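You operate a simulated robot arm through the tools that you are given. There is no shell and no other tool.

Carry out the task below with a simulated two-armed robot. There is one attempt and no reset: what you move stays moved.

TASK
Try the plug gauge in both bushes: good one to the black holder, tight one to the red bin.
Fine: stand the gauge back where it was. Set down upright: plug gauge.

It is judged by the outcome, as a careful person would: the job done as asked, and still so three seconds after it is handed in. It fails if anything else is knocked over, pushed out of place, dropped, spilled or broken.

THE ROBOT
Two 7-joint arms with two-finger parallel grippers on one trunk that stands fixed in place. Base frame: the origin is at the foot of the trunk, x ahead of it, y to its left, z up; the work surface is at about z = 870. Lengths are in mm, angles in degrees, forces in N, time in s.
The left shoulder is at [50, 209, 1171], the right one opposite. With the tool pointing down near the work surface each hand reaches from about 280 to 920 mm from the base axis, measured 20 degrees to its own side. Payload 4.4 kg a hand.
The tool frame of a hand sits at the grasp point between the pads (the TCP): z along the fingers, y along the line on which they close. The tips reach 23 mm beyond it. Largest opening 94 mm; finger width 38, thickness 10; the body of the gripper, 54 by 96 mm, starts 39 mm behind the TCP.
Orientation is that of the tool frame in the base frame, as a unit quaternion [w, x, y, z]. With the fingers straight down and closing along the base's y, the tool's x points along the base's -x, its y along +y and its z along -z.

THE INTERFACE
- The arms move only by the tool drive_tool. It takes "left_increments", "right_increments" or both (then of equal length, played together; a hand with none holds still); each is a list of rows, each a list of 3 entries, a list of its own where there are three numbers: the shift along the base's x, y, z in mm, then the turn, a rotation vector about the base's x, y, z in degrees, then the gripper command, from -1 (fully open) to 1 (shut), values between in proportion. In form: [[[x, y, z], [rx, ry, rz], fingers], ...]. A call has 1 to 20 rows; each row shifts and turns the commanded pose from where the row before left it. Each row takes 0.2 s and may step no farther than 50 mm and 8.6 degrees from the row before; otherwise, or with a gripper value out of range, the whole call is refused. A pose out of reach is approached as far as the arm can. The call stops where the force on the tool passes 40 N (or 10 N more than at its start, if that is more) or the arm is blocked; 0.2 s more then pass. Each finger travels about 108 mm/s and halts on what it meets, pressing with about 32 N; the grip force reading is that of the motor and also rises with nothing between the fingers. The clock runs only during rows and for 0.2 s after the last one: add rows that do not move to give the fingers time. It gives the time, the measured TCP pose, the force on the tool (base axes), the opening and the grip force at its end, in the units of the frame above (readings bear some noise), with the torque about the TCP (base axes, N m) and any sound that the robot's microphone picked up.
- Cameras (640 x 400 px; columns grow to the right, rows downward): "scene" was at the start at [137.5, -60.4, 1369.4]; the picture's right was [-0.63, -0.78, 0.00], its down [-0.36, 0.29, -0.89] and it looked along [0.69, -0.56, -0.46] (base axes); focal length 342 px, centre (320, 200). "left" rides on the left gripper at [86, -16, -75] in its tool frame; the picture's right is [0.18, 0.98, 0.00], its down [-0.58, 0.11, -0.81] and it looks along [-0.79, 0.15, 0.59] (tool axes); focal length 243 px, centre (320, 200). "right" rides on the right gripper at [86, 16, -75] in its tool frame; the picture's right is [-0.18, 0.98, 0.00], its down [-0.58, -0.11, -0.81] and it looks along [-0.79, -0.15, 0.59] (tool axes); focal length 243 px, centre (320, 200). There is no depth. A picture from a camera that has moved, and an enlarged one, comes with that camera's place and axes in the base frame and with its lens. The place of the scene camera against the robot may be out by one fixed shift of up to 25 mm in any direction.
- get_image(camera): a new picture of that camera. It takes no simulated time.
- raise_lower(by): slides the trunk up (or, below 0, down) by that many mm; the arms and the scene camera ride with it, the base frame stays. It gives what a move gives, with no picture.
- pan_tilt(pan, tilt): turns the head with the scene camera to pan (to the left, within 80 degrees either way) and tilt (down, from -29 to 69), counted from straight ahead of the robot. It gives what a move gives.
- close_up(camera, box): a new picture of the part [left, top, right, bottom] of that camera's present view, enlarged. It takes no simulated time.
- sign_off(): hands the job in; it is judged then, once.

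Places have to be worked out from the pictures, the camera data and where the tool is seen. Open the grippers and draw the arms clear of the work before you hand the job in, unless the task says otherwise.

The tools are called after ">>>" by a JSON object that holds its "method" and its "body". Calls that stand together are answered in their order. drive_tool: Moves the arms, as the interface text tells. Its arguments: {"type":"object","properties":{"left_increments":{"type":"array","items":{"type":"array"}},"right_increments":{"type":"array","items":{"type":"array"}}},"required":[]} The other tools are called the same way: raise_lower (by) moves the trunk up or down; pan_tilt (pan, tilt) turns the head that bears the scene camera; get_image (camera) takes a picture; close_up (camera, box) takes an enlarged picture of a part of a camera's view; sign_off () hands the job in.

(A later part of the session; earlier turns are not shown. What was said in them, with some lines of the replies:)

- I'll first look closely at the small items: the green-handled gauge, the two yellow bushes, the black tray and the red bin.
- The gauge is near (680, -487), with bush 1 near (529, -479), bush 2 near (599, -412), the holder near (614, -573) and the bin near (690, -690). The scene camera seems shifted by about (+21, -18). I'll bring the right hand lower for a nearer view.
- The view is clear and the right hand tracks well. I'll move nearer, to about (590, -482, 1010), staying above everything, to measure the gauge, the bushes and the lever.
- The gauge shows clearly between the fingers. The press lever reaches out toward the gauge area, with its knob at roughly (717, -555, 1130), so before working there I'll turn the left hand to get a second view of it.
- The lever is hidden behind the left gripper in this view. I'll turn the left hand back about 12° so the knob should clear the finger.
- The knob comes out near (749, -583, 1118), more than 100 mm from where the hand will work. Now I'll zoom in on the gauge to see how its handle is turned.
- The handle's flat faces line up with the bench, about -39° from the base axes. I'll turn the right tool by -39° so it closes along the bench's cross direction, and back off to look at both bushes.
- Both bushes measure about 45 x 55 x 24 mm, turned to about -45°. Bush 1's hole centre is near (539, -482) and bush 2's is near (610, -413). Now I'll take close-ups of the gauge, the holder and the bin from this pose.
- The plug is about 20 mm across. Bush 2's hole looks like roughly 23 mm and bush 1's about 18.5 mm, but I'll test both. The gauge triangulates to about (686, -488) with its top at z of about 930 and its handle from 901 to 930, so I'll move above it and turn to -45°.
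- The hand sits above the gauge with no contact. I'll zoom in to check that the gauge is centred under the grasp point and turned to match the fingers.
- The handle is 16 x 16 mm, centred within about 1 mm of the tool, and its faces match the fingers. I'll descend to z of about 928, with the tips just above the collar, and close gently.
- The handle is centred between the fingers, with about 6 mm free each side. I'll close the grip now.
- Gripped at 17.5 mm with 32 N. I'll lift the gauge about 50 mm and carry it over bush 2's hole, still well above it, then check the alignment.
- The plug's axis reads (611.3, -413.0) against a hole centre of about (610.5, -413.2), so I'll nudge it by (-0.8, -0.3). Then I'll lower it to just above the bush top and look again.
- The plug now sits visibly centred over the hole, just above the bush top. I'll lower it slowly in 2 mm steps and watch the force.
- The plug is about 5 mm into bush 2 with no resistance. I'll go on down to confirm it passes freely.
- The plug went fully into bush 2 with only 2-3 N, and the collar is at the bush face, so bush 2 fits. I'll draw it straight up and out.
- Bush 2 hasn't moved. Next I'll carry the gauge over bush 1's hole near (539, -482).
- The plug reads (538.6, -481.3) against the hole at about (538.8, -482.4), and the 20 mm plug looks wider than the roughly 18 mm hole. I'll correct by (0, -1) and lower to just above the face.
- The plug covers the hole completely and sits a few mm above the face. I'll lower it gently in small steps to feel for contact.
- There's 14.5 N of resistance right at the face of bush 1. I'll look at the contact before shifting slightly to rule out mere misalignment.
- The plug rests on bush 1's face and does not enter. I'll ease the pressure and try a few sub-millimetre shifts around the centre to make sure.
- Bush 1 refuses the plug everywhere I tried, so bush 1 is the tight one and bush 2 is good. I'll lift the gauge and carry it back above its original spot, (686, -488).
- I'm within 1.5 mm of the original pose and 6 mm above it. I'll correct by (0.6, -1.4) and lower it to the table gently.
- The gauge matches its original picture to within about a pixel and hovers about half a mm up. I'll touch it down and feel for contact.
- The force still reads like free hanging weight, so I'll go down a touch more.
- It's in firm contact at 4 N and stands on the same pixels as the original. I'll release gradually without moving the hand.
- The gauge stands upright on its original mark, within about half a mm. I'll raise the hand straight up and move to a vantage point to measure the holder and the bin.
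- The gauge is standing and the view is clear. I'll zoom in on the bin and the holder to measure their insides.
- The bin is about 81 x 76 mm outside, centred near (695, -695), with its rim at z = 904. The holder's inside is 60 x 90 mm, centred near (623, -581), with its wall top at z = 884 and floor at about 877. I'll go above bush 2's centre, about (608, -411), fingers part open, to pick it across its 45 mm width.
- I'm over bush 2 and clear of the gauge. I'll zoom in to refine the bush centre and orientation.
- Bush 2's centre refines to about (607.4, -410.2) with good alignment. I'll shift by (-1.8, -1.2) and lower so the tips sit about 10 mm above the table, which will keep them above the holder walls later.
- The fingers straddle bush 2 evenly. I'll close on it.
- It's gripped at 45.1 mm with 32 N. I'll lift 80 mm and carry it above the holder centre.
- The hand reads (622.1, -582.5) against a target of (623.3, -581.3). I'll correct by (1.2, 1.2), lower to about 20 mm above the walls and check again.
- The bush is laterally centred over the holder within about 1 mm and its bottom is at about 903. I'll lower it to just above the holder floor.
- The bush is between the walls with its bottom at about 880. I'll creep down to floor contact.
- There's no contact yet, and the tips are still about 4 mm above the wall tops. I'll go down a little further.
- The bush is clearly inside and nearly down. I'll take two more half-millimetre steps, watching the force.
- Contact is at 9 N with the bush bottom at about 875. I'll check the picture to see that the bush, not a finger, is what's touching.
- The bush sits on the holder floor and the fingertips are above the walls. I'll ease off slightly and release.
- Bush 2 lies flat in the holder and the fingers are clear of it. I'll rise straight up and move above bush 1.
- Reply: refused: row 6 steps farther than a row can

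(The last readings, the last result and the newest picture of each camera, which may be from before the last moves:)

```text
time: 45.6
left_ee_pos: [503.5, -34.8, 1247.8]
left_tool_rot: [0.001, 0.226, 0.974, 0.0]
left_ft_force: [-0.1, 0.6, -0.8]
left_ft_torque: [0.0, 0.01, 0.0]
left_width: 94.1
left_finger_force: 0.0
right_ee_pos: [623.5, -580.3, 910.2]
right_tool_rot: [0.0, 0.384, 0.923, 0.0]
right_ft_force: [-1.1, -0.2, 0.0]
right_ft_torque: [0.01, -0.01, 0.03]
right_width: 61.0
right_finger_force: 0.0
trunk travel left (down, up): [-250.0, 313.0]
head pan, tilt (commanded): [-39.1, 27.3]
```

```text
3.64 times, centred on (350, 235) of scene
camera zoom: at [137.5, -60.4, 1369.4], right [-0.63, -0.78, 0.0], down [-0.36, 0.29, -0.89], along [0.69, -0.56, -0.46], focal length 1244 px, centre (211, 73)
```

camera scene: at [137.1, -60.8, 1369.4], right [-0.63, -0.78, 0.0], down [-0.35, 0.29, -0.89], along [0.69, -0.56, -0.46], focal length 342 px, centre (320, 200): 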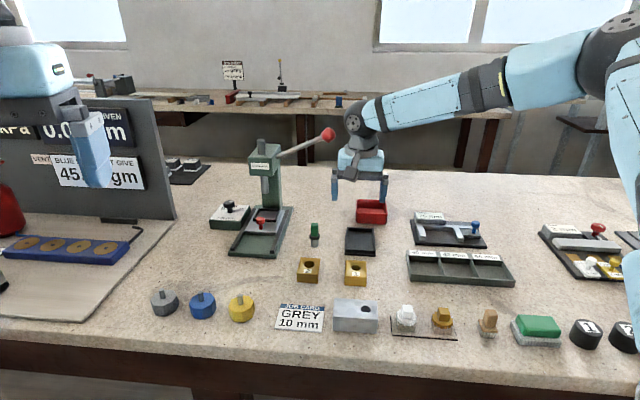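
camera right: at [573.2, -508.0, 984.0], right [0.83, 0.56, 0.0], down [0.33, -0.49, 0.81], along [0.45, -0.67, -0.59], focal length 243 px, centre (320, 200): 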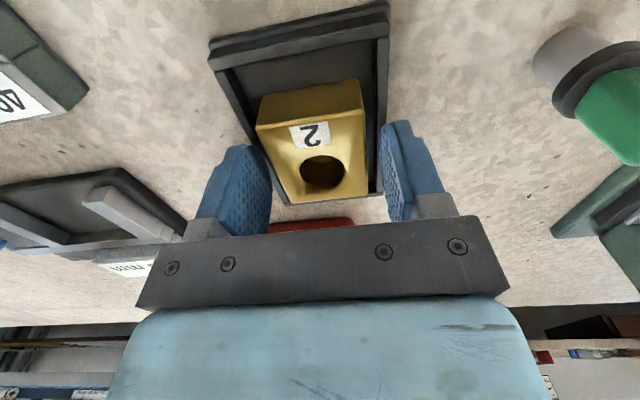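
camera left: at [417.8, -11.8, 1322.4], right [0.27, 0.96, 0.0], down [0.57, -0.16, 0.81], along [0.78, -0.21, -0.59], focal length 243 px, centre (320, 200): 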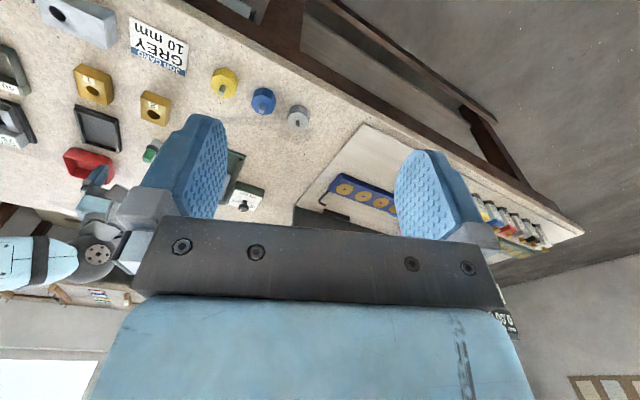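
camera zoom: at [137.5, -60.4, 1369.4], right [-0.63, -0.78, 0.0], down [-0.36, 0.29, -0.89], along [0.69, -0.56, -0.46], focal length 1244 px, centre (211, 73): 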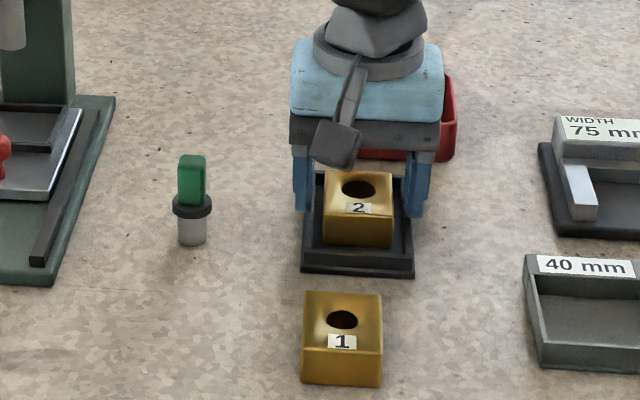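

That call was refused because one row was over 50 mm, and nothing moved. I'll repeat it with shorter rows.

>>> {"method": "drive_tool", "body": {"right_increments": [[[0, 0, 15], [0, 0, 0], -0.3], [[0, 0, 25], [0, 0, 0], -0.3], [[0, 0, 30], [0, 0, 0], -0.5], [[-20, 24, 0], [0, 0, 0], -0.5], [[-24, 28, 0], [0, 0, 0], -0.5], [[-24, 28, 0], [0, 0, 0], -0.5], [[-17.2, 18.9, 0], [0, 0, 0], -0.5], [[0, 0, 0], [0, 0, 0], -0.5], [[0, 0, 0], [0, 0, 0], -0.5]]}}

>>> {"method": "get_image", "body": {"camera": "right"}}

>>> {"method": "close_up", "body": {"camera": "right", "box": [250, 15, 380, 145]}}

>>> {"method": "close_up", "body": {"camera": "scene", "box": [290, 180, 410, 290]}}

```text
time: 47.6
left_ee_pos: [502.0, -34.0, 1247.4]
left_tool_rot: [0.001, 0.225, 0.974, -0.001]
left_ft_force: [0.1, 0.3, 0.3]
left_ft_torque: [0.02, 0.0, -0.03]
left_width: 94.3
left_finger_force: 0.1
right_ee_pos: [538.1, -481.2, 982.0]
right_tool_rot: [-0.001, 0.384, 0.923, 0.0]
right_ft_force: [-0.2, -0.6, -0.1]
right_ft_torque: [0.01, 0.01, 0.04]
right_width: 70.5
right_finger_force: 0.0
trunk travel left (down, up): [-250.0, 313.0]
head pan, tilt (commanded): [-39.1, 27.3]
```

```text
taken
camera right: at [488.0, -410.0, 1054.8], right [0.83, 0.56, 0.0], down [0.33, -0.49, 0.81], along [0.45, -0.67, -0.59], focal length 243 px, centre (320, 200)
```

right: 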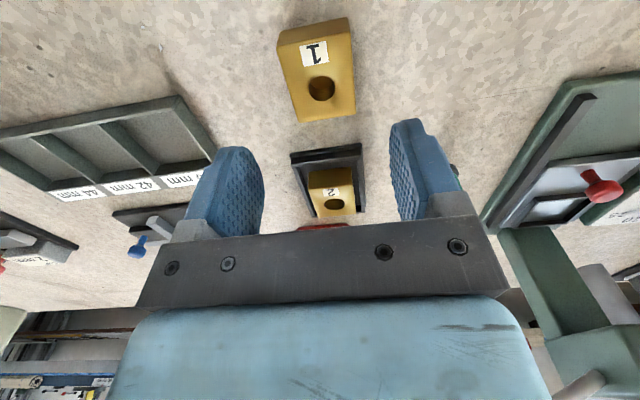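

```text
3.08 times, centred on (315, 80) of right
camera zoom: at [488.0, -410.0, 1054.8], right [0.83, 0.56, 0.0], down [0.33, -0.49, 0.81], along [0.45, -0.67, -0.59], focal length 746 px, centre (335, 569)
```

zoom: 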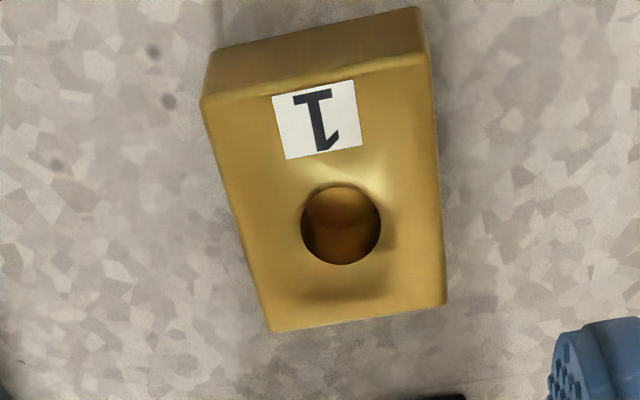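

```text
3.64 times, centred on (350, 235) of scene
camera zoom: at [137.4, -60.3, 1369.4], right [-0.63, -0.78, 0.0], down [-0.36, 0.29, -0.89], along [0.69, -0.56, -0.46], focal length 1244 px, centre (211, 73)
```

zoom: 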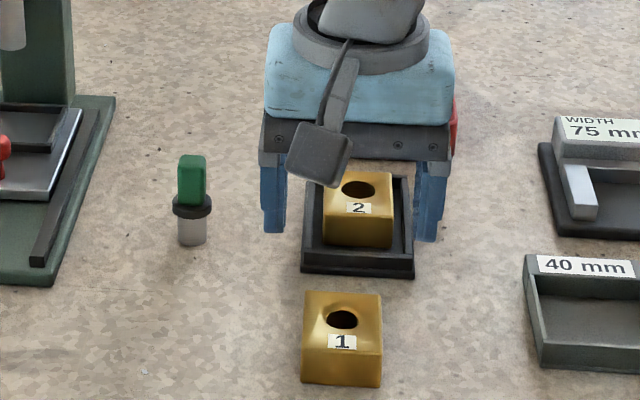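

Bush 1's centre is (537.0, -480.9), still aligned at -45°. I'll shift by (-0.5, +1.0) and lower to grip it near its top.

>>> {"method": "drive_tool", "body": {"right_increments": [[[-0.5, 1.0, -20], [0, 0, 0], -0.5], [[0, 0, -20], [0, 0, 0], -0.5], [[0, 0, -20], [0, 0, 0], -0.5], [[0, 0, -14.5], [0, 0, 0], -0.5], [[0, 0, 0], [0, 0, 0], -0.5], [[0, 0, 0], [0, 0, 0], -0.5]]}}

>>> {"method": "get_image", "body": {"camera": "right"}}

>>> {"method": "close_up", "body": {"camera": "scene", "box": [290, 180, 410, 290]}}

```text
time: 49.0
left_ee_pos: [502.4, -35.8, 1247.0]
left_tool_rot: [0.0, 0.225, 0.974, 0.0]
left_ft_force: [-0.3, 0.3, -0.1]
left_ft_torque: [0.01, -0.01, 0.03]
left_width: 94.1
left_finger_force: 0.0
right_ee_pos: [538.9, -479.4, 904.9]
right_tool_rot: [0.0, 0.383, 0.924, 0.0]
right_ft_force: [0.5, -0.6, 0.6]
right_ft_torque: [0.0, -0.01, 0.03]
right_width: 70.3
right_finger_force: 0.1
trunk travel left (down, up): [-250.0, 313.0]
head pan, tilt (commanded): [-39.1, 27.3]
```

```text
taken
camera right: at [489.1, -407.5, 979.3], right [0.83, 0.56, 0.0], down [0.33, -0.49, 0.81], along [0.45, -0.67, -0.59], focal length 243 px, centre (320, 200)
```

right: 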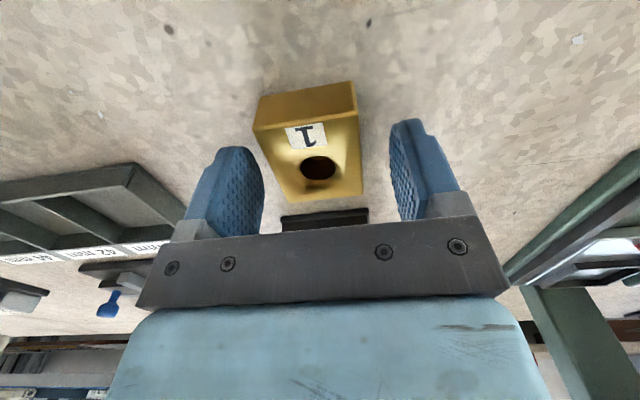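

```text
3.64 times, centred on (350, 235) of scene
camera zoom: at [137.7, -60.5, 1369.4], right [-0.63, -0.78, 0.0], down [-0.36, 0.29, -0.89], along [0.69, -0.56, -0.46], focal length 1244 px, centre (211, 73)
```

zoom: 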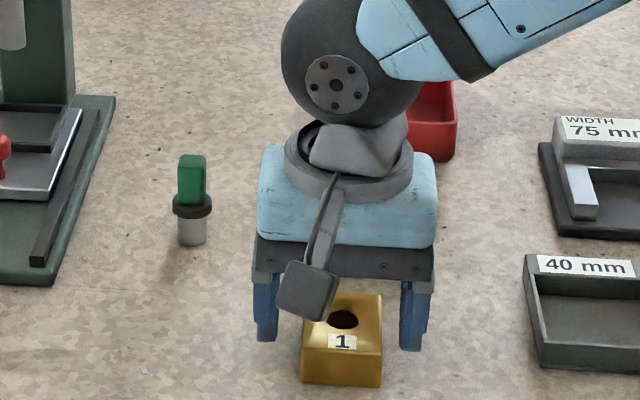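

The tool is about 2 mm off-centre across the bush. I'll correct by (-1.5, -1.3) and then close.

>>> {"method": "drive_tool", "body": {"right_increments": [[[-1.5, -1.3, 0], [0, 0, 0], -0.5], [[0, 0, 0], [0, 0, 0], -0.2], [[0, 0, 0], [0, 0, 0], -0.05], [[0, 0, 0], [0, 0, 0], 0.2], [[0, 0, 0], [0, 0, 0], 1], [[0, 0, 0], [0, 0, 0], 1]]}}

>>> {"method": "get_image", "body": {"camera": "right"}}

```text
time: 50.4
left_ee_pos: [502.1, -34.8, 1247.3]
left_tool_rot: [0.001, 0.225, 0.974, -0.001]
left_ft_force: [-0.5, 0.5, -0.2]
left_ft_torque: [0.03, -0.01, 0.02]
left_width: 94.2
left_finger_force: 0.0
right_ee_pos: [536.7, -481.6, 906.8]
right_tool_rot: [0.0, 0.384, 0.923, -0.001]
right_ft_force: [0.4, 0.7, 1.0]
right_ft_torque: [0.0, 0.02, -0.02]
right_width: 45.3
right_finger_force: 32.5
trunk travel left (down, up): [-250.0, 313.0]
head pan, tilt (commanded): [-39.1, 27.3]
```

```text
taken
camera right: at [487.1, -408.9, 979.8], right [0.83, 0.56, 0.0], down [0.33, -0.49, 0.81], along [0.45, -0.67, -0.59], focal length 243 px, centre (320, 200)
```

right: 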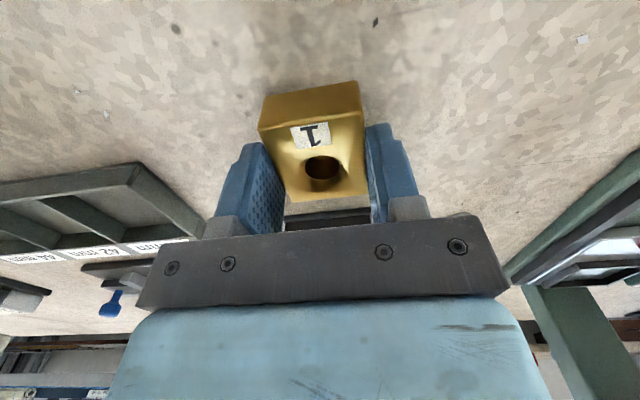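

Gripped at 45.3 mm. I'll lift 90 mm and carry it to the bin, bowing the path away from the press lever.

>>> {"method": "drive_tool", "body": {"right_increments": [[[0, 0, 10], [0, 0, 0], 1], [[0, 0, 25], [0, 0, 0], 1], [[0, 0, 30], [0, 0, 0], 1], [[0, 0, 25], [0, 0, 0], 1], [[15.85, -39.75, 0], [0, 0, 0], 1], [[15.85, -39.75, 0], [0, 0, 0], 1], [[15.85, -39.75, 0], [0, 0, 0], 1], [[15.85, -39.75, 0], [0, 0, 0], 1], [[31.8, -18.4, 0], [0, 0, 0], 1], [[31.8, -18.4, 0], [0, 0, 0], 1], [[31.8, -18.4, 0], [0, 0, 0], 1], [[0, 0, 0], [0, 0, 0], 1], [[0, 0, 0], [0, 0, 0], 1]]}}

>>> {"method": "get_image", "body": {"camera": "right"}}

>>> {"method": "get_image", "body": {"camera": "scene"}}

>>> {"method": "close_up", "body": {"camera": "scene", "box": [310, 140, 430, 260]}}

```text
time: 53.2
left_ee_pos: [503.1, -34.3, 1247.8]
left_tool_rot: [0.0, 0.226, 0.974, 0.0]
left_ft_force: [-0.7, -0.8, -0.1]
left_ft_torque: [-0.01, 0.04, -0.06]
left_width: 93.9
left_finger_force: 0.0
right_ee_pos: [696.1, -696.4, 993.3]
right_tool_rot: [0.001, 0.383, 0.924, 0.0]
right_ft_force: [0.8, 0.1, -2.6]
right_ft_torque: [0.0, 0.02, -0.01]
right_width: 45.2
right_finger_force: 31.9
trunk travel left (down, up): [-250.0, 313.0]
head pan, tilt (commanded): [-39.1, 27.3]
```

```text
taken
camera right: at [646.1, -624.4, 1066.6], right [0.83, 0.56, 0.0], down [0.33, -0.49, 0.81], along [0.45, -0.67, -0.59], focal length 243 px, centre (320, 200)
```

right: 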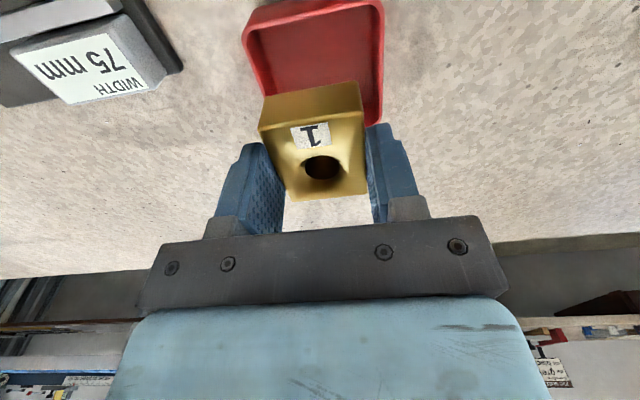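

```text
taken
camera scene: at [138.6, -60.5, 1369.2], right [-0.63, -0.78, 0.0], down [-0.36, 0.29, -0.89], along [0.69, -0.56, -0.46], focal length 342 px, centre (320, 200)
```

scene: 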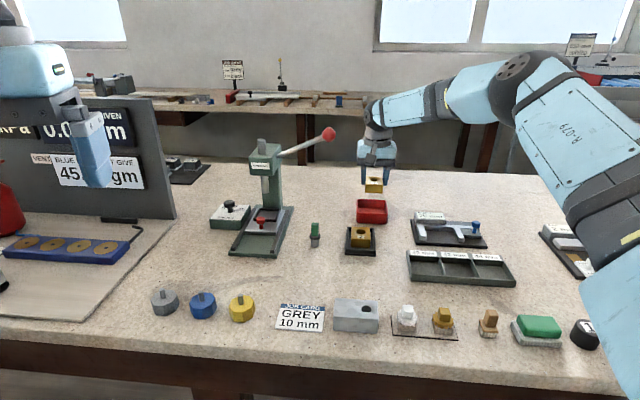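

```text
3.33 times, centred on (370, 200) of scene
camera zoom: at [138.6, -60.5, 1369.2], right [-0.63, -0.78, 0.0], down [-0.36, 0.29, -0.89], along [0.69, -0.56, -0.46], focal length 1141 px, centre (153, 200)
```

zoom: 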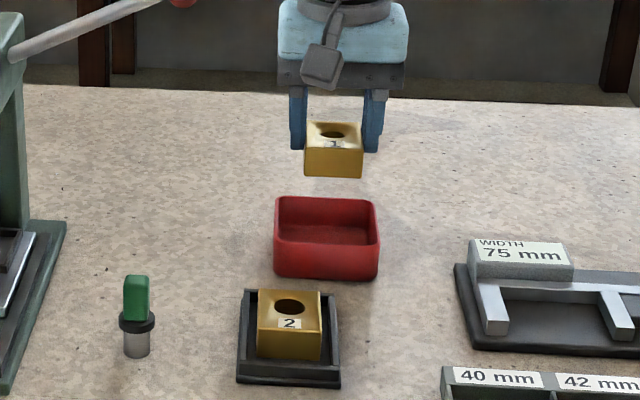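

The bush is above the bin area and the lever is well clear. I'll check the bin's edges in the wrist view to confirm the lateral centring.

>>> {"method": "close_up", "body": {"camera": "right", "box": [220, 0, 420, 140]}}

```text
2.86 times, centred on (320, 70) of right
camera zoom: at [646.1, -624.4, 1066.6], right [0.83, 0.56, 0.0], down [0.33, -0.49, 0.81], along [0.45, -0.67, -0.59], focal length 693 px, centre (320, 571)
```

zoom: 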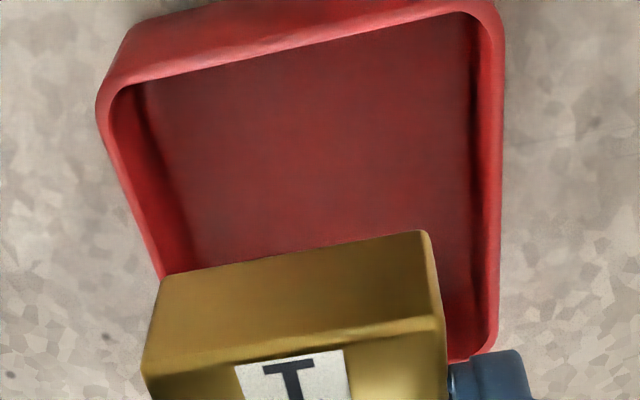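

The bin centre reads laterally at about 0 and lengthwise at about 983, so a shift of (-0.6, +1.6) centres the bush. I'll lower to just above the rim and check.

>>> {"method": "drive_tool", "body": {"right_increments": [[[-0.6, 1.6, -15], [0, 0, 0], 1], [[0, 0, -18], [0, 0, 0], 1], [[0, 0, -12], [0, 0, 0], 1], [[0, 0, 0], [0, 0, 0], 1], [[0, 0, 0], [0, 0, 0], 1]]}}

>>> {"method": "close_up", "body": {"camera": "right", "box": [180, 0, 460, 230]}}

>>> {"method": "close_up", "body": {"camera": "scene", "box": [330, 150, 410, 230]}}

```text
time: 54.4
left_ee_pos: [502.9, -35.5, 1246.7]
left_tool_rot: [0.0, 0.225, 0.974, 0.0]
left_ft_force: [-0.1, -0.3, 0.3]
left_ft_torque: [-0.01, 0.02, -0.07]
left_width: 94.3
left_finger_force: 0.1
right_ee_pos: [693.2, -692.6, 951.7]
right_tool_rot: [0.001, 0.383, 0.924, 0.0]
right_ft_force: [0.2, -0.7, -1.1]
right_ft_torque: [0.03, 0.01, -0.01]
right_width: 45.4
right_finger_force: 31.9
right hand out of reach, approached as far as the arm can: row 3
trunk travel left (down, up): [-250.0, 313.0]
head pan, tilt (commanded): [-39.1, 27.3]
```

```text
1.74 times, centred on (320, 115) of right
camera zoom: at [642.6, -620.8, 1025.8], right [0.83, 0.56, 0.0], down [0.33, -0.49, 0.81], along [0.46, -0.67, -0.59], focal length 422 px, centre (320, 348)
```

zoom: 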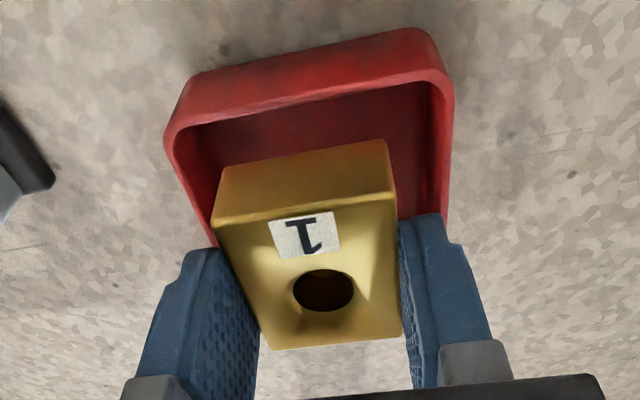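

```text
5.00 times, centred on (370, 190) of scene
camera zoom: at [137.7, -60.5, 1369.4], right [-0.63, -0.78, 0.0], down [-0.36, 0.29, -0.89], along [0.69, -0.56, -0.46], focal length 1711 px, centre (70, 250)
```

zoom: 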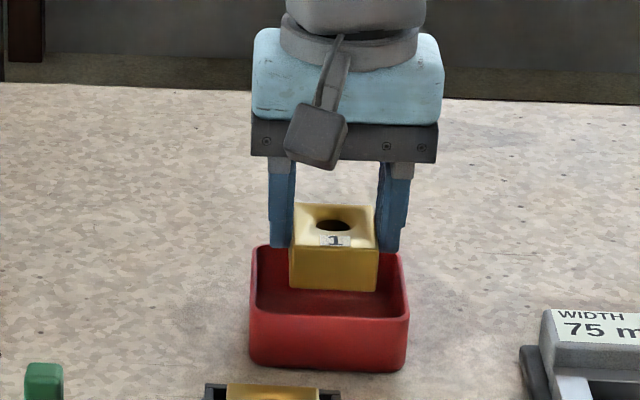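

The bush would fit, but the arm is at its reach limit at this height. I'll lift back up, lower the trunk 100 mm so the shoulder is level with the work, and then come down with reach to spare.

>>> {"method": "drive_tool", "body": {"right_increments": [[[0, 0, 20], [0, 0, 0], 1], [[0, 0, 30], [0, 0, 0], 1], [[0, 0, 30], [0, 0, 0], 1], [[0, 0, 30], [0, 0, 0], 1], [[0, 0, 0], [0, 0, 0], 1], [[0, 0, 0], [0, 0, 0], 1]]}}

>>> {"method": "get_image", "body": {"camera": "scene"}}

>>> {"method": "get_image", "body": {"camera": "left"}}

```text
time: 55.8
left_ee_pos: [502.9, -34.6, 1247.2]
left_tool_rot: [0.001, 0.224, 0.975, -0.001]
left_ft_force: [0.6, 0.6, 0.1]
left_ft_torque: [0.01, 0.01, 0.0]
left_width: 94.1
left_finger_force: 0.1
right_ee_pos: [692.1, -693.1, 1063.3]
right_tool_rot: [0.0, 0.384, 0.923, 0.0]
right_ft_force: [-0.3, 0.2, -1.7]
right_ft_torque: [-0.01, 0.01, 0.0]
right_width: 45.5
right_finger_force: 31.3
trunk travel left (down, up): [-250.0, 313.0]
head pan, tilt (commanded): [-39.1, 27.3]
```

```text
taken
camera scene: at [137.4, -60.4, 1369.4], right [-0.63, -0.78, 0.0], down [-0.36, 0.29, -0.89], along [0.69, -0.56, -0.46], focal length 342 px, centre (320, 200)
```

scene: 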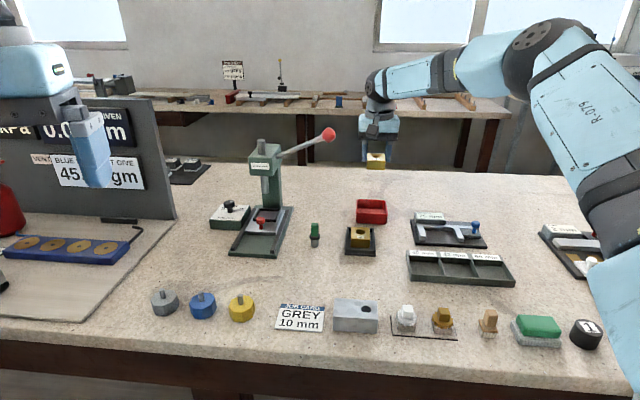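

```text
taken
camera left: at [417.7, -11.7, 1322.4], right [0.27, 0.96, 0.0], down [0.57, -0.16, 0.81], along [0.78, -0.21, -0.59], focal length 243 px, centre (320, 200)
```

left: 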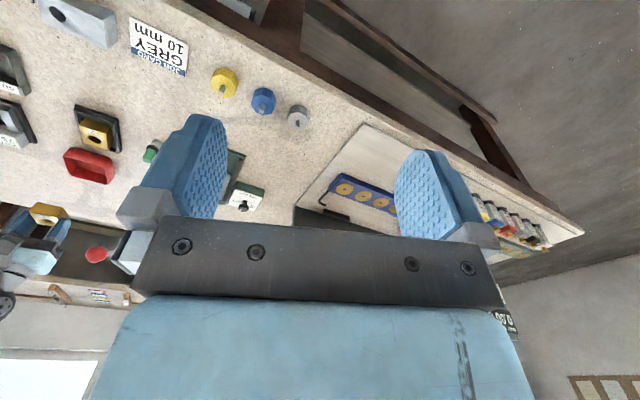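

Both arms have plenty of room beneath them. I'll lower the trunk 100 mm in two steps.

>>> {"method": "raise_lower", "body": {"by": -50}}

```text
time: 56.7
left_ee_pos: [502.0, -35.6, 1197.0]
left_tool_rot: [0.001, 0.225, 0.974, 0.0]
left_ft_force: [-1.2, 0.7, -0.5]
left_ft_torque: [0.01, -0.02, 0.01]
left_width: 94.1
left_finger_force: 0.0
right_ee_pos: [692.0, -693.0, 1012.0]
right_tool_rot: [0.0, 0.383, 0.924, 0.001]
right_ft_force: [-0.4, 0.2, -1.6]
right_ft_torque: [0.0, 0.04, -0.06]
right_width: 45.3
right_finger_force: 31.7
trunk travel left (down, up): [-200.0, 363.0]
head pan, tilt (commanded): [-39.1, 27.3]
```

The arms rode down as expected with the grip steady. I'll do the second 50 mm.

>>> {"method": "raise_lower", "body": {"by": -50}}

>>> {"method": "get_image", "body": {"camera": "right"}}

>>> {"method": "close_up", "body": {"camera": "right", "box": [180, 0, 460, 230]}}

>>> {"method": "get_image", "body": {"camera": "scene"}}

```text
time: 57.6
left_ee_pos: [502.8, -34.9, 1148.2]
left_tool_rot: [0.001, 0.225, 0.974, -0.001]
left_ft_force: [-0.1, 0.7, 0.3]
left_ft_torque: [0.02, 0.01, 0.01]
left_width: 93.7
left_finger_force: 0.0
right_ee_pos: [692.2, -692.9, 961.8]
right_tool_rot: [0.0, 0.382, 0.924, 0.001]
right_ft_force: [-0.5, 0.2, -1.3]
right_ft_torque: [-0.01, -0.03, -0.01]
right_width: 45.4
right_finger_force: 32.1
trunk travel left (down, up): [-150.0, 413.0]
head pan, tilt (commanded): [-39.1, 27.3]
```

```text
taken
camera right: at [641.7, -620.6, 1035.9], right [0.83, 0.56, 0.0], down [0.33, -0.49, 0.81], along [0.46, -0.67, -0.59], focal length 243 px, centre (320, 200)
```

right: 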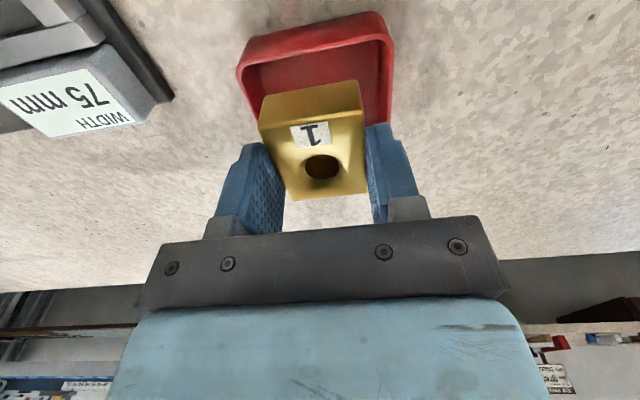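

```text
1.74 times, centred on (320, 115) of right
camera zoom: at [641.7, -620.6, 1035.9], right [0.83, 0.56, 0.0], down [0.33, -0.49, 0.81], along [0.46, -0.67, -0.59], focal length 422 px, centre (320, 348)
```

zoom: 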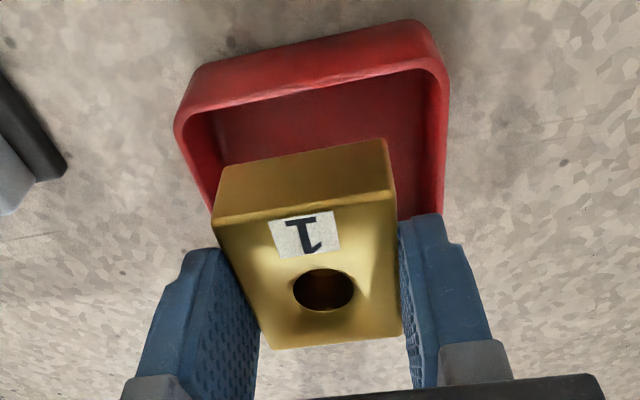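

```text
taken
camera scene: at [137.3, -60.4, 1269.4], right [-0.63, -0.78, 0.0], down [-0.36, 0.29, -0.89], along [0.69, -0.56, -0.46], focal length 342 px, centre (320, 200)
```

scene: 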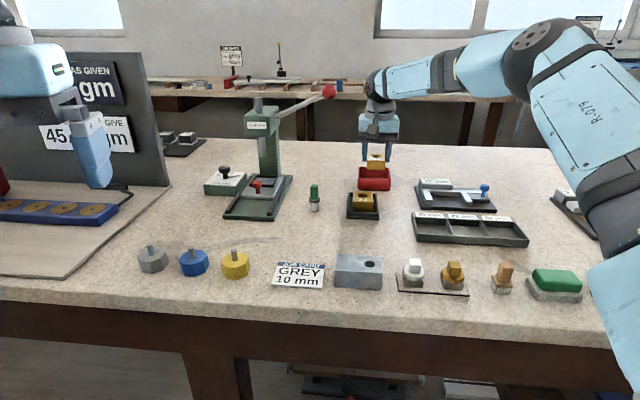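

The hand is at (691.2, -692.7, 961) with the trunk down. I'll shift by (2.9, -1.6) to centre the bush, lower to just above the rim, and check the reach.

>>> {"method": "drive_tool", "body": {"right_increments": [[[1.5, -0.8, -4], [0, 0, 0], 1], [[1.4, -0.8, -6], [0, 0, 0], 1], [[0, 0, -6], [0, 0, 0], 1], [[0, 0, 0], [0, 0, 0], 1], [[0, 0, 0], [0, 0, 0], 1]]}}

>>> {"method": "close_up", "body": {"camera": "right", "box": [180, 0, 460, 230]}}

>>> {"method": "close_up", "body": {"camera": "scene", "box": [330, 130, 420, 220]}}

```text
time: 58.8
left_ee_pos: [502.9, -35.3, 1148.0]
left_tool_rot: [0.0, 0.225, 0.974, 0.0]
left_ft_force: [0.6, 0.2, 1.1]
left_ft_torque: [0.0, 0.0, 0.0]
left_width: 94.0
left_finger_force: 0.1
right_ee_pos: [694.4, -694.6, 945.2]
right_tool_rot: [0.0, 0.383, 0.924, 0.0]
right_ft_force: [0.8, -0.3, -1.1]
right_ft_torque: [0.01, -0.02, 0.05]
right_width: 45.4
right_finger_force: 31.9
trunk travel left (down, up): [-150.0, 413.0]
head pan, tilt (commanded): [-39.1, 27.3]
```

```text
1.74 times, centred on (320, 115) of right
camera zoom: at [644.8, -622.1, 1019.2], right [0.83, 0.56, 0.0], down [0.33, -0.49, 0.81], along [0.45, -0.67, -0.59], focal length 422 px, centre (320, 348)
```

zoom: 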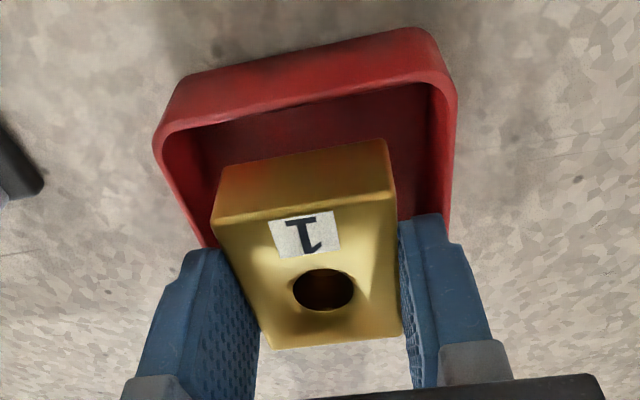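

```text
4.44 times, centred on (375, 175) of scene
camera zoom: at [137.8, -60.7, 1269.3], right [-0.63, -0.78, 0.0], down [-0.36, 0.29, -0.89], along [0.69, -0.56, -0.46], focal length 1521 px, centre (76, 311)
```

zoom: 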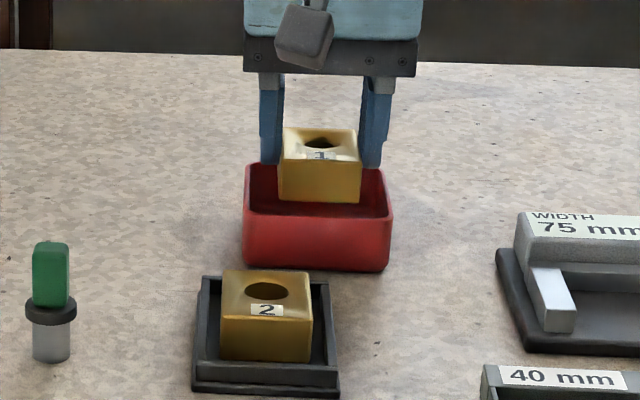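

The bush is centred over the bin within a fraction of a mm, with its bottom just above the rim. I'll lower it into the bin gradually.

>>> {"method": "drive_tool", "body": {"right_increments": [[[0, 0, -5], [0, 0, 0], 1], [[0, 0, -5], [0, 0, 0], 1], [[0, 0, -5], [0, 0, 0], 1], [[0, 0, -4], [0, 0, 0], 1], [[0, 0, 0], [0, 0, 0], 1]]}}

>>> {"method": "close_up", "body": {"camera": "right", "box": [180, 0, 460, 230]}}

>>> {"method": "close_up", "body": {"camera": "scene", "box": [330, 130, 420, 220]}}

```text
time: 60.0
left_ee_pos: [502.5, -35.1, 1147.6]
left_tool_rot: [0.0, 0.225, 0.974, 0.0]
left_ft_force: [0.3, 0.1, -1.0]
left_ft_torque: [0.03, 0.02, 0.0]
left_width: 94.0
left_finger_force: 0.1
right_ee_pos: [694.4, -694.3, 927.5]
right_tool_rot: [0.0, 0.384, 0.924, 0.001]
right_ft_force: [0.2, -0.8, -1.5]
right_ft_torque: [-0.04, -0.02, -0.01]
right_width: 45.3
right_finger_force: 32.4
trunk travel left (down, up): [-150.0, 413.0]
head pan, tilt (commanded): [-39.1, 27.3]
```

```text
1.74 times, centred on (320, 115) of right
camera zoom: at [644.9, -621.8, 1001.3], right [0.83, 0.56, 0.0], down [0.33, -0.49, 0.81], along [0.45, -0.67, -0.59], focal length 422 px, centre (320, 348)
```

zoom: 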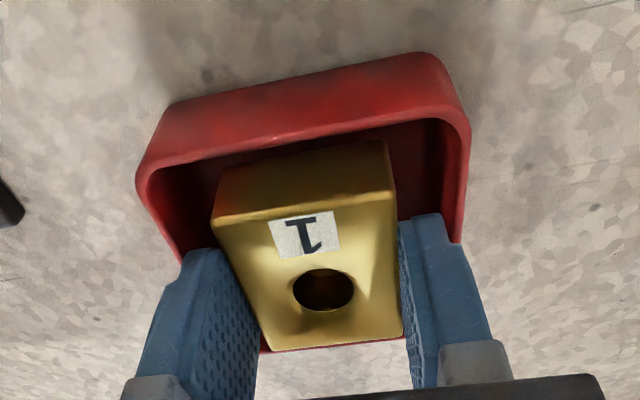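

```text
4.44 times, centred on (375, 175) of scene
camera zoom: at [137.7, -60.6, 1269.4], right [-0.63, -0.78, 0.0], down [-0.36, 0.29, -0.89], along [0.69, -0.56, -0.46], focal length 1521 px, centre (76, 311)
```

zoom: 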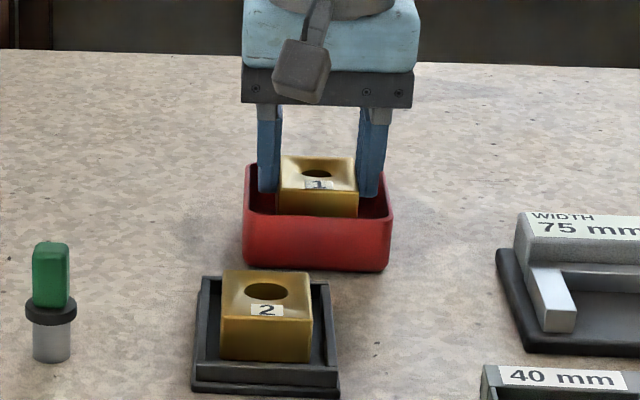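

The bush is inside the bin and the fingertips are reaching the rim, clear on both sides. I'll go on down slowly toward the floor.

>>> {"method": "drive_tool", "body": {"right_increments": [[[0, 0, -3], [0, 0, 0], 1], [[0, 0, -3], [0, 0, 0], 1], [[0, 0, -3], [0, 0, 0], 1], [[0, 0, -3], [0, 0, 0], 1], [[0, 0, 0], [0, 0, 0], 1]]}}

>>> {"method": "close_up", "body": {"camera": "right", "box": [180, 0, 460, 230]}}

>>> {"method": "close_up", "body": {"camera": "scene", "box": [330, 130, 420, 220]}}

```text
time: 61.2
left_ee_pos: [502.3, -34.2, 1148.2]
left_tool_rot: [0.0, 0.225, 0.974, 0.0]
left_ft_force: [-0.2, 0.4, 0.0]
left_ft_torque: [-0.02, -0.01, 0.01]
left_width: 93.9
left_finger_force: 0.1
right_ee_pos: [695.0, -694.6, 915.1]
right_tool_rot: [0.0, 0.383, 0.924, 0.0]
right_ft_force: [0.3, -0.3, -1.0]
right_ft_torque: [0.03, 0.02, 0.01]
right_width: 45.4
right_finger_force: 32.2
trunk travel left (down, up): [-150.0, 413.0]
head pan, tilt (commanded): [-39.1, 27.3]
```

```text
1.74 times, centred on (320, 115) of right
camera zoom: at [644.6, -622.4, 988.6], right [0.83, 0.56, 0.0], down [0.33, -0.49, 0.81], along [0.45, -0.67, -0.59], focal length 422 px, centre (320, 348)
```

zoom: 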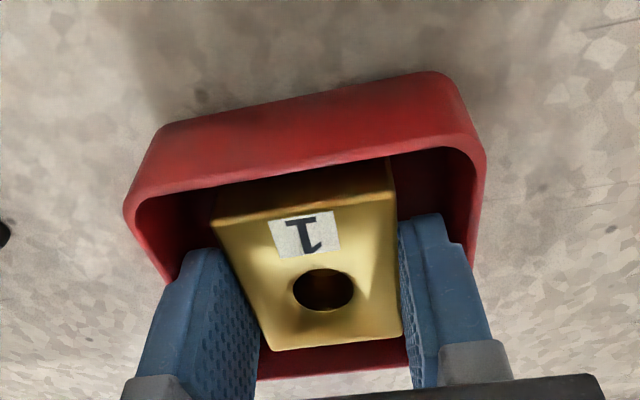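

```text
4.44 times, centred on (375, 175) of scene
camera zoom: at [137.7, -60.5, 1269.4], right [-0.63, -0.78, 0.0], down [-0.36, 0.29, -0.89], along [0.69, -0.56, -0.46], focal length 1521 px, centre (76, 311)
```

zoom: 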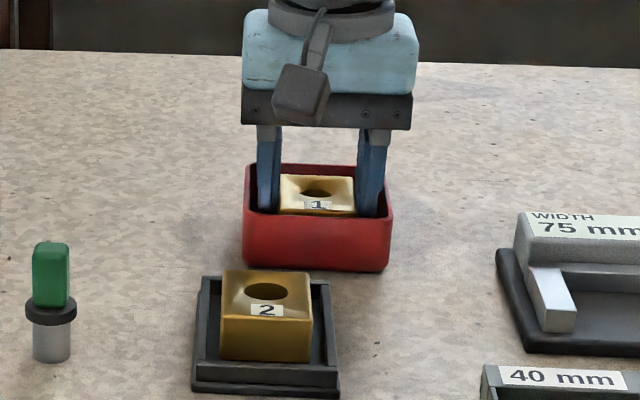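

No contact yet; the bush bottom is at about 879. I'll creep the last few mm.

>>> {"method": "drive_tool", "body": {"right_increments": [[[0, 0, -1], [0, 0, 0], 1], [[0, 0, -1], [0, 0, 0], 1], [[0, 0, -0.8], [0, 0, 0], 1], [[0, 0, 0], [0, 0, 0], 1]]}}

```text
time: 62.2
left_ee_pos: [502.9, -35.6, 1148.3]
left_tool_rot: [0.0, 0.225, 0.974, 0.001]
left_ft_force: [0.3, 0.1, 0.2]
left_ft_torque: [0.0, 0.0, -0.02]
left_width: 93.9
left_finger_force: 0.0
right_ee_pos: [694.8, -695.3, 911.4]
right_tool_rot: [0.0, 0.383, 0.924, 0.0]
right_ft_force: [0.5, 0.2, -0.6]
right_ft_torque: [0.03, -0.02, 0.0]
right_width: 45.3
right_finger_force: 32.2
trunk travel left (down, up): [-150.0, 413.0]
head pan, tilt (commanded): [-39.1, 27.3]
```

Still free, with the bottom at about 876. I'll continue in smaller steps.

>>> {"method": "drive_tool", "body": {"right_increments": [[[0, 0, -0.7], [0, 0, 0], 1], [[0, 0, -0.6], [0, 0, 0], 1], [[0, 0, 0], [0, 0, 0], 1]]}}

```text
time: 63.0
left_ee_pos: [503.1, -35.6, 1147.9]
left_tool_rot: [-0.001, 0.225, 0.974, 0.0]
left_ft_force: [-0.4, 0.1, 0.7]
left_ft_torque: [0.0, 0.0, 0.01]
left_width: 94.0
left_finger_force: 0.1
right_ee_pos: [693.4, -694.6, 911.2]
right_tool_rot: [0.0, 0.383, 0.924, 0.0]
right_ft_force: [0.0, 0.1, -1.9]
right_ft_torque: [0.03, 0.04, 0.0]
right_width: 45.5
right_finger_force: 31.6
trunk travel left (down, up): [-150.0, 413.0]
head pan, tilt (commanded): [-39.1, 27.3]
```

>>> {"method": "drive_tool", "body": {"right_increments": [[[0, 0, -0.7], [0, 0, 0], 1], [[0, 0, -0.6], [0, 0, 0], 1], [[0, 0, 0], [0, 0, 0], 1]]}}

```text
time: 63.8
left_ee_pos: [502.7, -35.6, 1147.9]
left_tool_rot: [0.0, 0.225, 0.974, 0.0]
left_ft_force: [0.0, 0.9, -1.4]
left_ft_torque: [-0.02, 0.04, -0.02]
left_width: 94.1
left_finger_force: 0.1
right_ee_pos: [693.5, -694.6, 910.5]
right_tool_rot: [0.0, 0.384, 0.923, 0.0]
right_ft_force: [0.7, -1.7, 3.5]
right_ft_torque: [-0.2, -0.06, 0.02]
right_width: 45.1
right_finger_force: 32.1
trunk travel left (down, up): [-150.0, 413.0]
head pan, tilt (commanded): [-39.1, 27.3]
```

Floor contact at 3.5 N. I'll release by opening only to about 50 mm, so the fingers don't push on the bin walls.

>>> {"method": "drive_tool", "body": {"right_increments": [[[0, 0, -0.3], [0, 0, 0], 1], [[0, 0, 0], [0, 0, 0], 0.03], [[0, 0, 0], [0, 0, 0], 0.0], [[0, 0, 0], [0, 0, 0], -0.06], [[0, 0, 0], [0, 0, 0], -0.06]]}}

>>> {"method": "close_up", "body": {"camera": "right", "box": [180, 0, 460, 230]}}

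>>> {"method": "close_up", "body": {"camera": "scene", "box": [330, 130, 420, 220]}}

```text
time: 65.0
left_ee_pos: [502.4, -34.7, 1148.4]
left_tool_rot: [0.0, 0.224, 0.974, 0.0]
left_ft_force: [-0.6, 0.4, 0.2]
left_ft_torque: [0.04, 0.0, 0.01]
left_width: 93.9
left_finger_force: 0.0
right_ee_pos: [695.4, -693.2, 910.6]
right_tool_rot: [0.0, 0.383, 0.924, 0.0]
right_ft_force: [0.2, 0.3, -0.2]
right_ft_torque: [0.0, 0.02, 0.04]
right_width: 50.0
right_finger_force: 0.1
trunk travel left (down, up): [-150.0, 413.0]
head pan, tilt (commanded): [-39.1, 27.3]
```

```text
1.74 times, centred on (320, 115) of right
camera zoom: at [645.0, -622.2, 983.5], right [0.83, 0.56, 0.0], down [0.33, -0.49, 0.81], along [0.45, -0.67, -0.59], focal length 422 px, centre (320, 348)
```

zoom: 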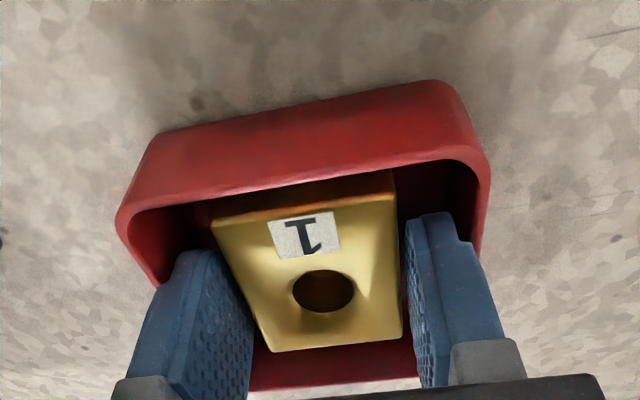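

```text
4.44 times, centred on (375, 175) of scene
camera zoom: at [137.5, -60.4, 1269.4], right [-0.63, -0.78, 0.0], down [-0.36, 0.29, -0.89], along [0.69, -0.56, -0.46], focal length 1521 px, centre (76, 311)
```

zoom: 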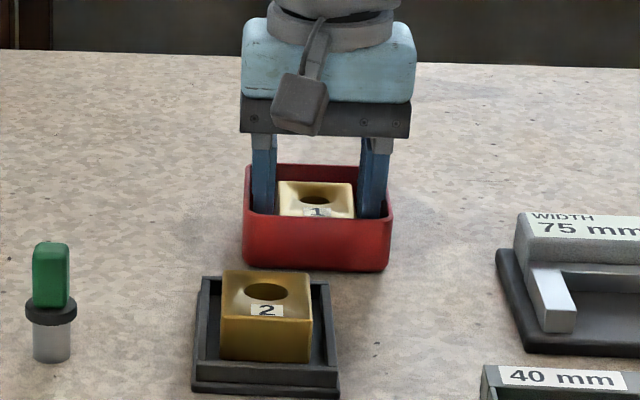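

Released, with zero force and clear gaps to the bush and walls. I'll rise straight out with the fingers held at 50 mm.

>>> {"method": "drive_tool", "body": {"right_increments": [[[0, 0, 6], [0, 0, 0], -0.06], [[0, 0, 12], [0, 0, 0], -0.06], [[0, 0, 20], [0, 0, 0], -0.06], [[0, 0, 30], [0, 0, 0], -0.06], [[0, 0, 30], [0, 0, 0], -0.06], [[0, 0, 0], [0, 0, 0], -0.06]]}}

>>> {"method": "get_image", "body": {"camera": "right"}}

>>> {"method": "close_up", "body": {"camera": "scene", "box": [300, 130, 420, 230]}}

```text
time: 66.4
left_ee_pos: [502.1, -35.3, 1147.1]
left_tool_rot: [-0.001, 0.225, 0.974, 0.0]
left_ft_force: [-0.2, -0.6, -0.1]
left_ft_torque: [-0.01, 0.0, 0.03]
left_width: 94.0
left_finger_force: 0.0
right_ee_pos: [695.4, -694.5, 1007.1]
right_tool_rot: [0.0, 0.383, 0.924, 0.0]
right_ft_force: [0.3, -0.5, -0.4]
right_ft_torque: [-0.01, 0.01, 0.0]
right_width: 49.9
right_finger_force: 0.1
trunk travel left (down, up): [-150.0, 413.0]
head pan, tilt (commanded): [-39.1, 27.3]
```

```text
taken
camera right: at [645.0, -622.3, 1080.9], right [0.83, 0.56, 0.0], down [0.33, -0.49, 0.81], along [0.45, -0.67, -0.59], focal length 243 px, centre (320, 200)
```

right: 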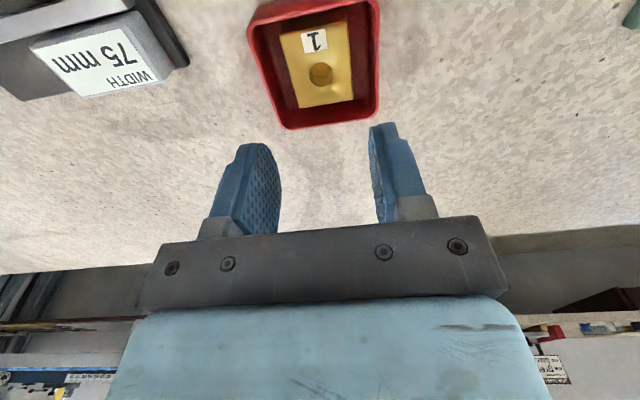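

```text
4.00 times, centred on (360, 180) of scene
camera zoom: at [137.9, -60.8, 1269.3], right [-0.63, -0.78, 0.0], down [-0.36, 0.29, -0.89], along [0.69, -0.56, -0.46], focal length 1369 px, centre (160, 280)
```

zoom: 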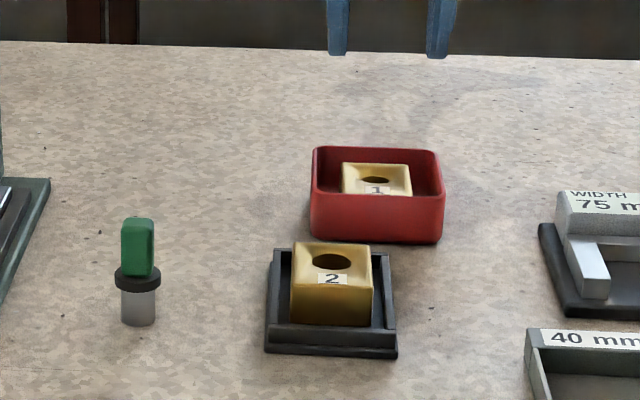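

Bush 1 lies flat in the red bin, bush 2 in the holder, and the gauge stands upright. I'll withdraw the right arm along the clear side, opening the gripper.

>>> {"method": "drive_tool", "body": {"right_increments": [[[-31, 18, 10], [0, 0, 0], -0.06], [[-32, 18, 10], [0, 0, 0], -0.5], [[-32, 18, 10], [0, 0, 0], -1], [[-30, 24, 12], [0, 0, 0], -1], [[-30, 24, 12], [0, 0, 0], -1], [[-30, 24, 12], [0, 0, 0], -1], [[-30, 24, 12], [0, 0, 0], -1], [[-30, 24, 12], [0, 0, 0], -1], [[0, 0, 0], [0, 0, 0], -1], [[0, 0, 0], [0, 0, 0], -1]]}}

>>> {"method": "raise_lower", "body": {"by": 100}}

>>> {"method": "get_image", "body": {"camera": "scene"}}

>>> {"method": "get_image", "body": {"camera": "right"}}

```text
time: 68.6
left_ee_pos: [503.2, -35.6, 1147.5]
left_tool_rot: [0.001, 0.225, 0.974, 0.0]
left_ft_force: [0.0, -0.5, 0.1]
left_ft_torque: [0.01, -0.02, -0.01]
left_width: 94.1
left_finger_force: 0.1
right_ee_pos: [449.6, -521.8, 1098.7]
right_tool_rot: [0.0, 0.383, 0.924, 0.0]
right_ft_force: [0.9, -0.6, 0.2]
right_ft_torque: [0.01, 0.0, 0.02]
right_width: 94.0
right_finger_force: 0.0
trunk travel left (down, up): [-150.0, 413.0]
head pan, tilt (commanded): [-39.1, 27.3]
```

```text
time: 70.0
left_ee_pos: [503.1, -35.4, 1247.5]
left_tool_rot: [0.0, 0.225, 0.974, 0.0]
left_ft_force: [-1.2, -0.7, 0.4]
left_ft_torque: [0.01, 0.0, 0.02]
left_width: 94.1
left_finger_force: 0.0
right_ee_pos: [450.3, -521.7, 1197.8]
right_tool_rot: [-0.001, 0.383, 0.924, 0.0]
right_ft_force: [-0.2, 0.2, 1.1]
right_ft_torque: [-0.01, -0.02, 0.01]
right_width: 94.1
right_finger_force: 0.1
trunk travel left (down, up): [-250.0, 313.0]
head pan, tilt (commanded): [-39.1, 27.3]
```

```text
taken
camera scene: at [137.8, -60.5, 1369.3], right [-0.63, -0.78, 0.0], down [-0.36, 0.29, -0.89], along [0.69, -0.56, -0.46], focal length 342 px, centre (320, 200)
```

scene: 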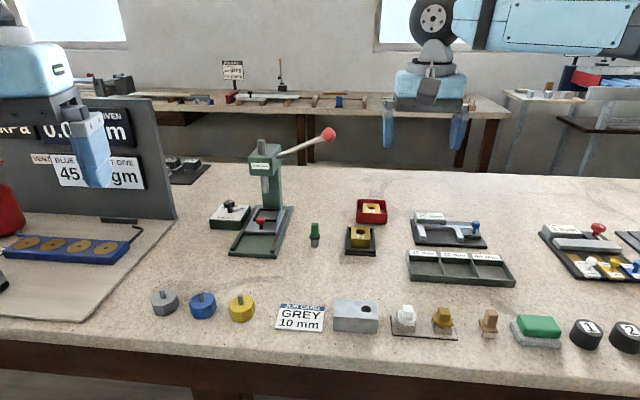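

```text
taken
camera right: at [400.4, -448.7, 1271.7], right [0.83, 0.56, 0.0], down [0.33, -0.49, 0.81], along [0.45, -0.67, -0.59], focal length 243 px, centre (320, 200)
```

right: 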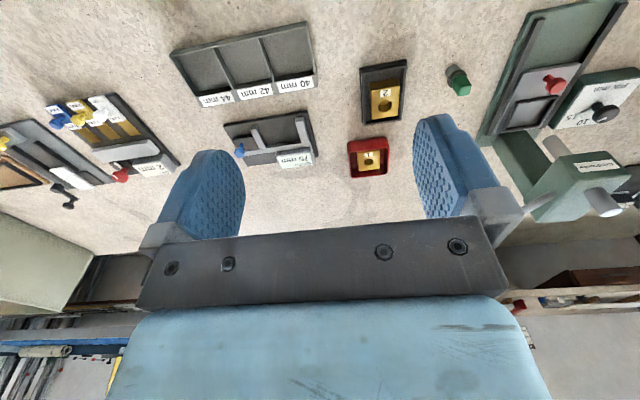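

Both arms are clear and open, and nothing else looks disturbed. I'll take a last close-up with the same crop as at the start to compare positions.

>>> {"method": "close_up", "body": {"camera": "scene", "box": [270, 180, 430, 300]}}

>>> {"method": "close_up", "body": {"camera": "scene", "box": [295, 210, 340, 255]}}

```text
3.33 times, centred on (350, 240) of scene
camera zoom: at [137.8, -60.5, 1369.3], right [-0.63, -0.78, 0.0], down [-0.36, 0.29, -0.89], along [0.69, -0.56, -0.46], focal length 1141 px, centre (220, 67)
```

zoom: 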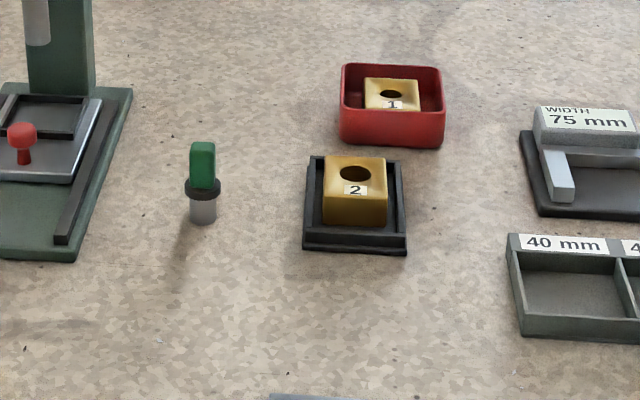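

```text
8.89 times, centred on (318, 232) of scene
camera zoom: at [137.8, -60.5, 1369.3], right [-0.63, -0.78, 0.0], down [-0.36, 0.29, -0.89], along [0.69, -0.56, -0.46], focal length 3042 px, centre (342, -89)
```

zoom: 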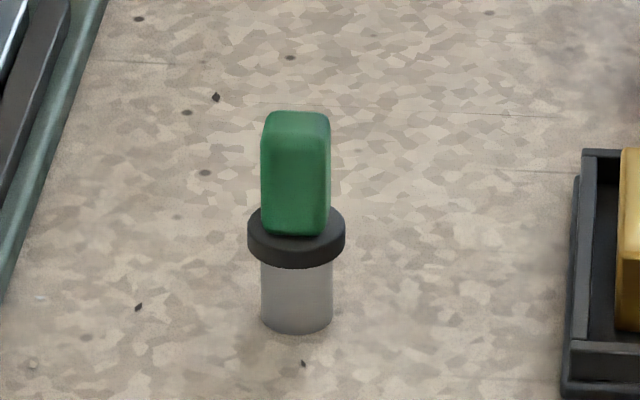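

The holder, bin and everything around them are exactly where they began. The gauge is upright on its original spot to within about half a mm. Good bush 2 is in the black holder, tight bush 1 is in the red bin, and both grippers are open and clear, so I'm handing the job in.

>>> {"method": "sign_off", "body": {}}

```text
The job is handed in.
```

I tried the plug gauge in both bushes, sorted them, and handed the job in. I don't have the judge's result.

- **Bush 2 (good):** the plug went fully in with only 2–3 N of force. The bush is lying flat in the black holder.
- **Bush 1 (tight):** the plug stopped at its face at about 14 N. Small shifts around the hole didn't let it in. The bush is lying flat in the red bin.
- **Plug gauge:** it is standing upright within about half a millimetre of where it was.

The close-ups before and after show no sign of anything else having moved. Both grippers are open and the arms are clear of the work. I lowered the trunk 100 mm to reach the bin, then raised it back.
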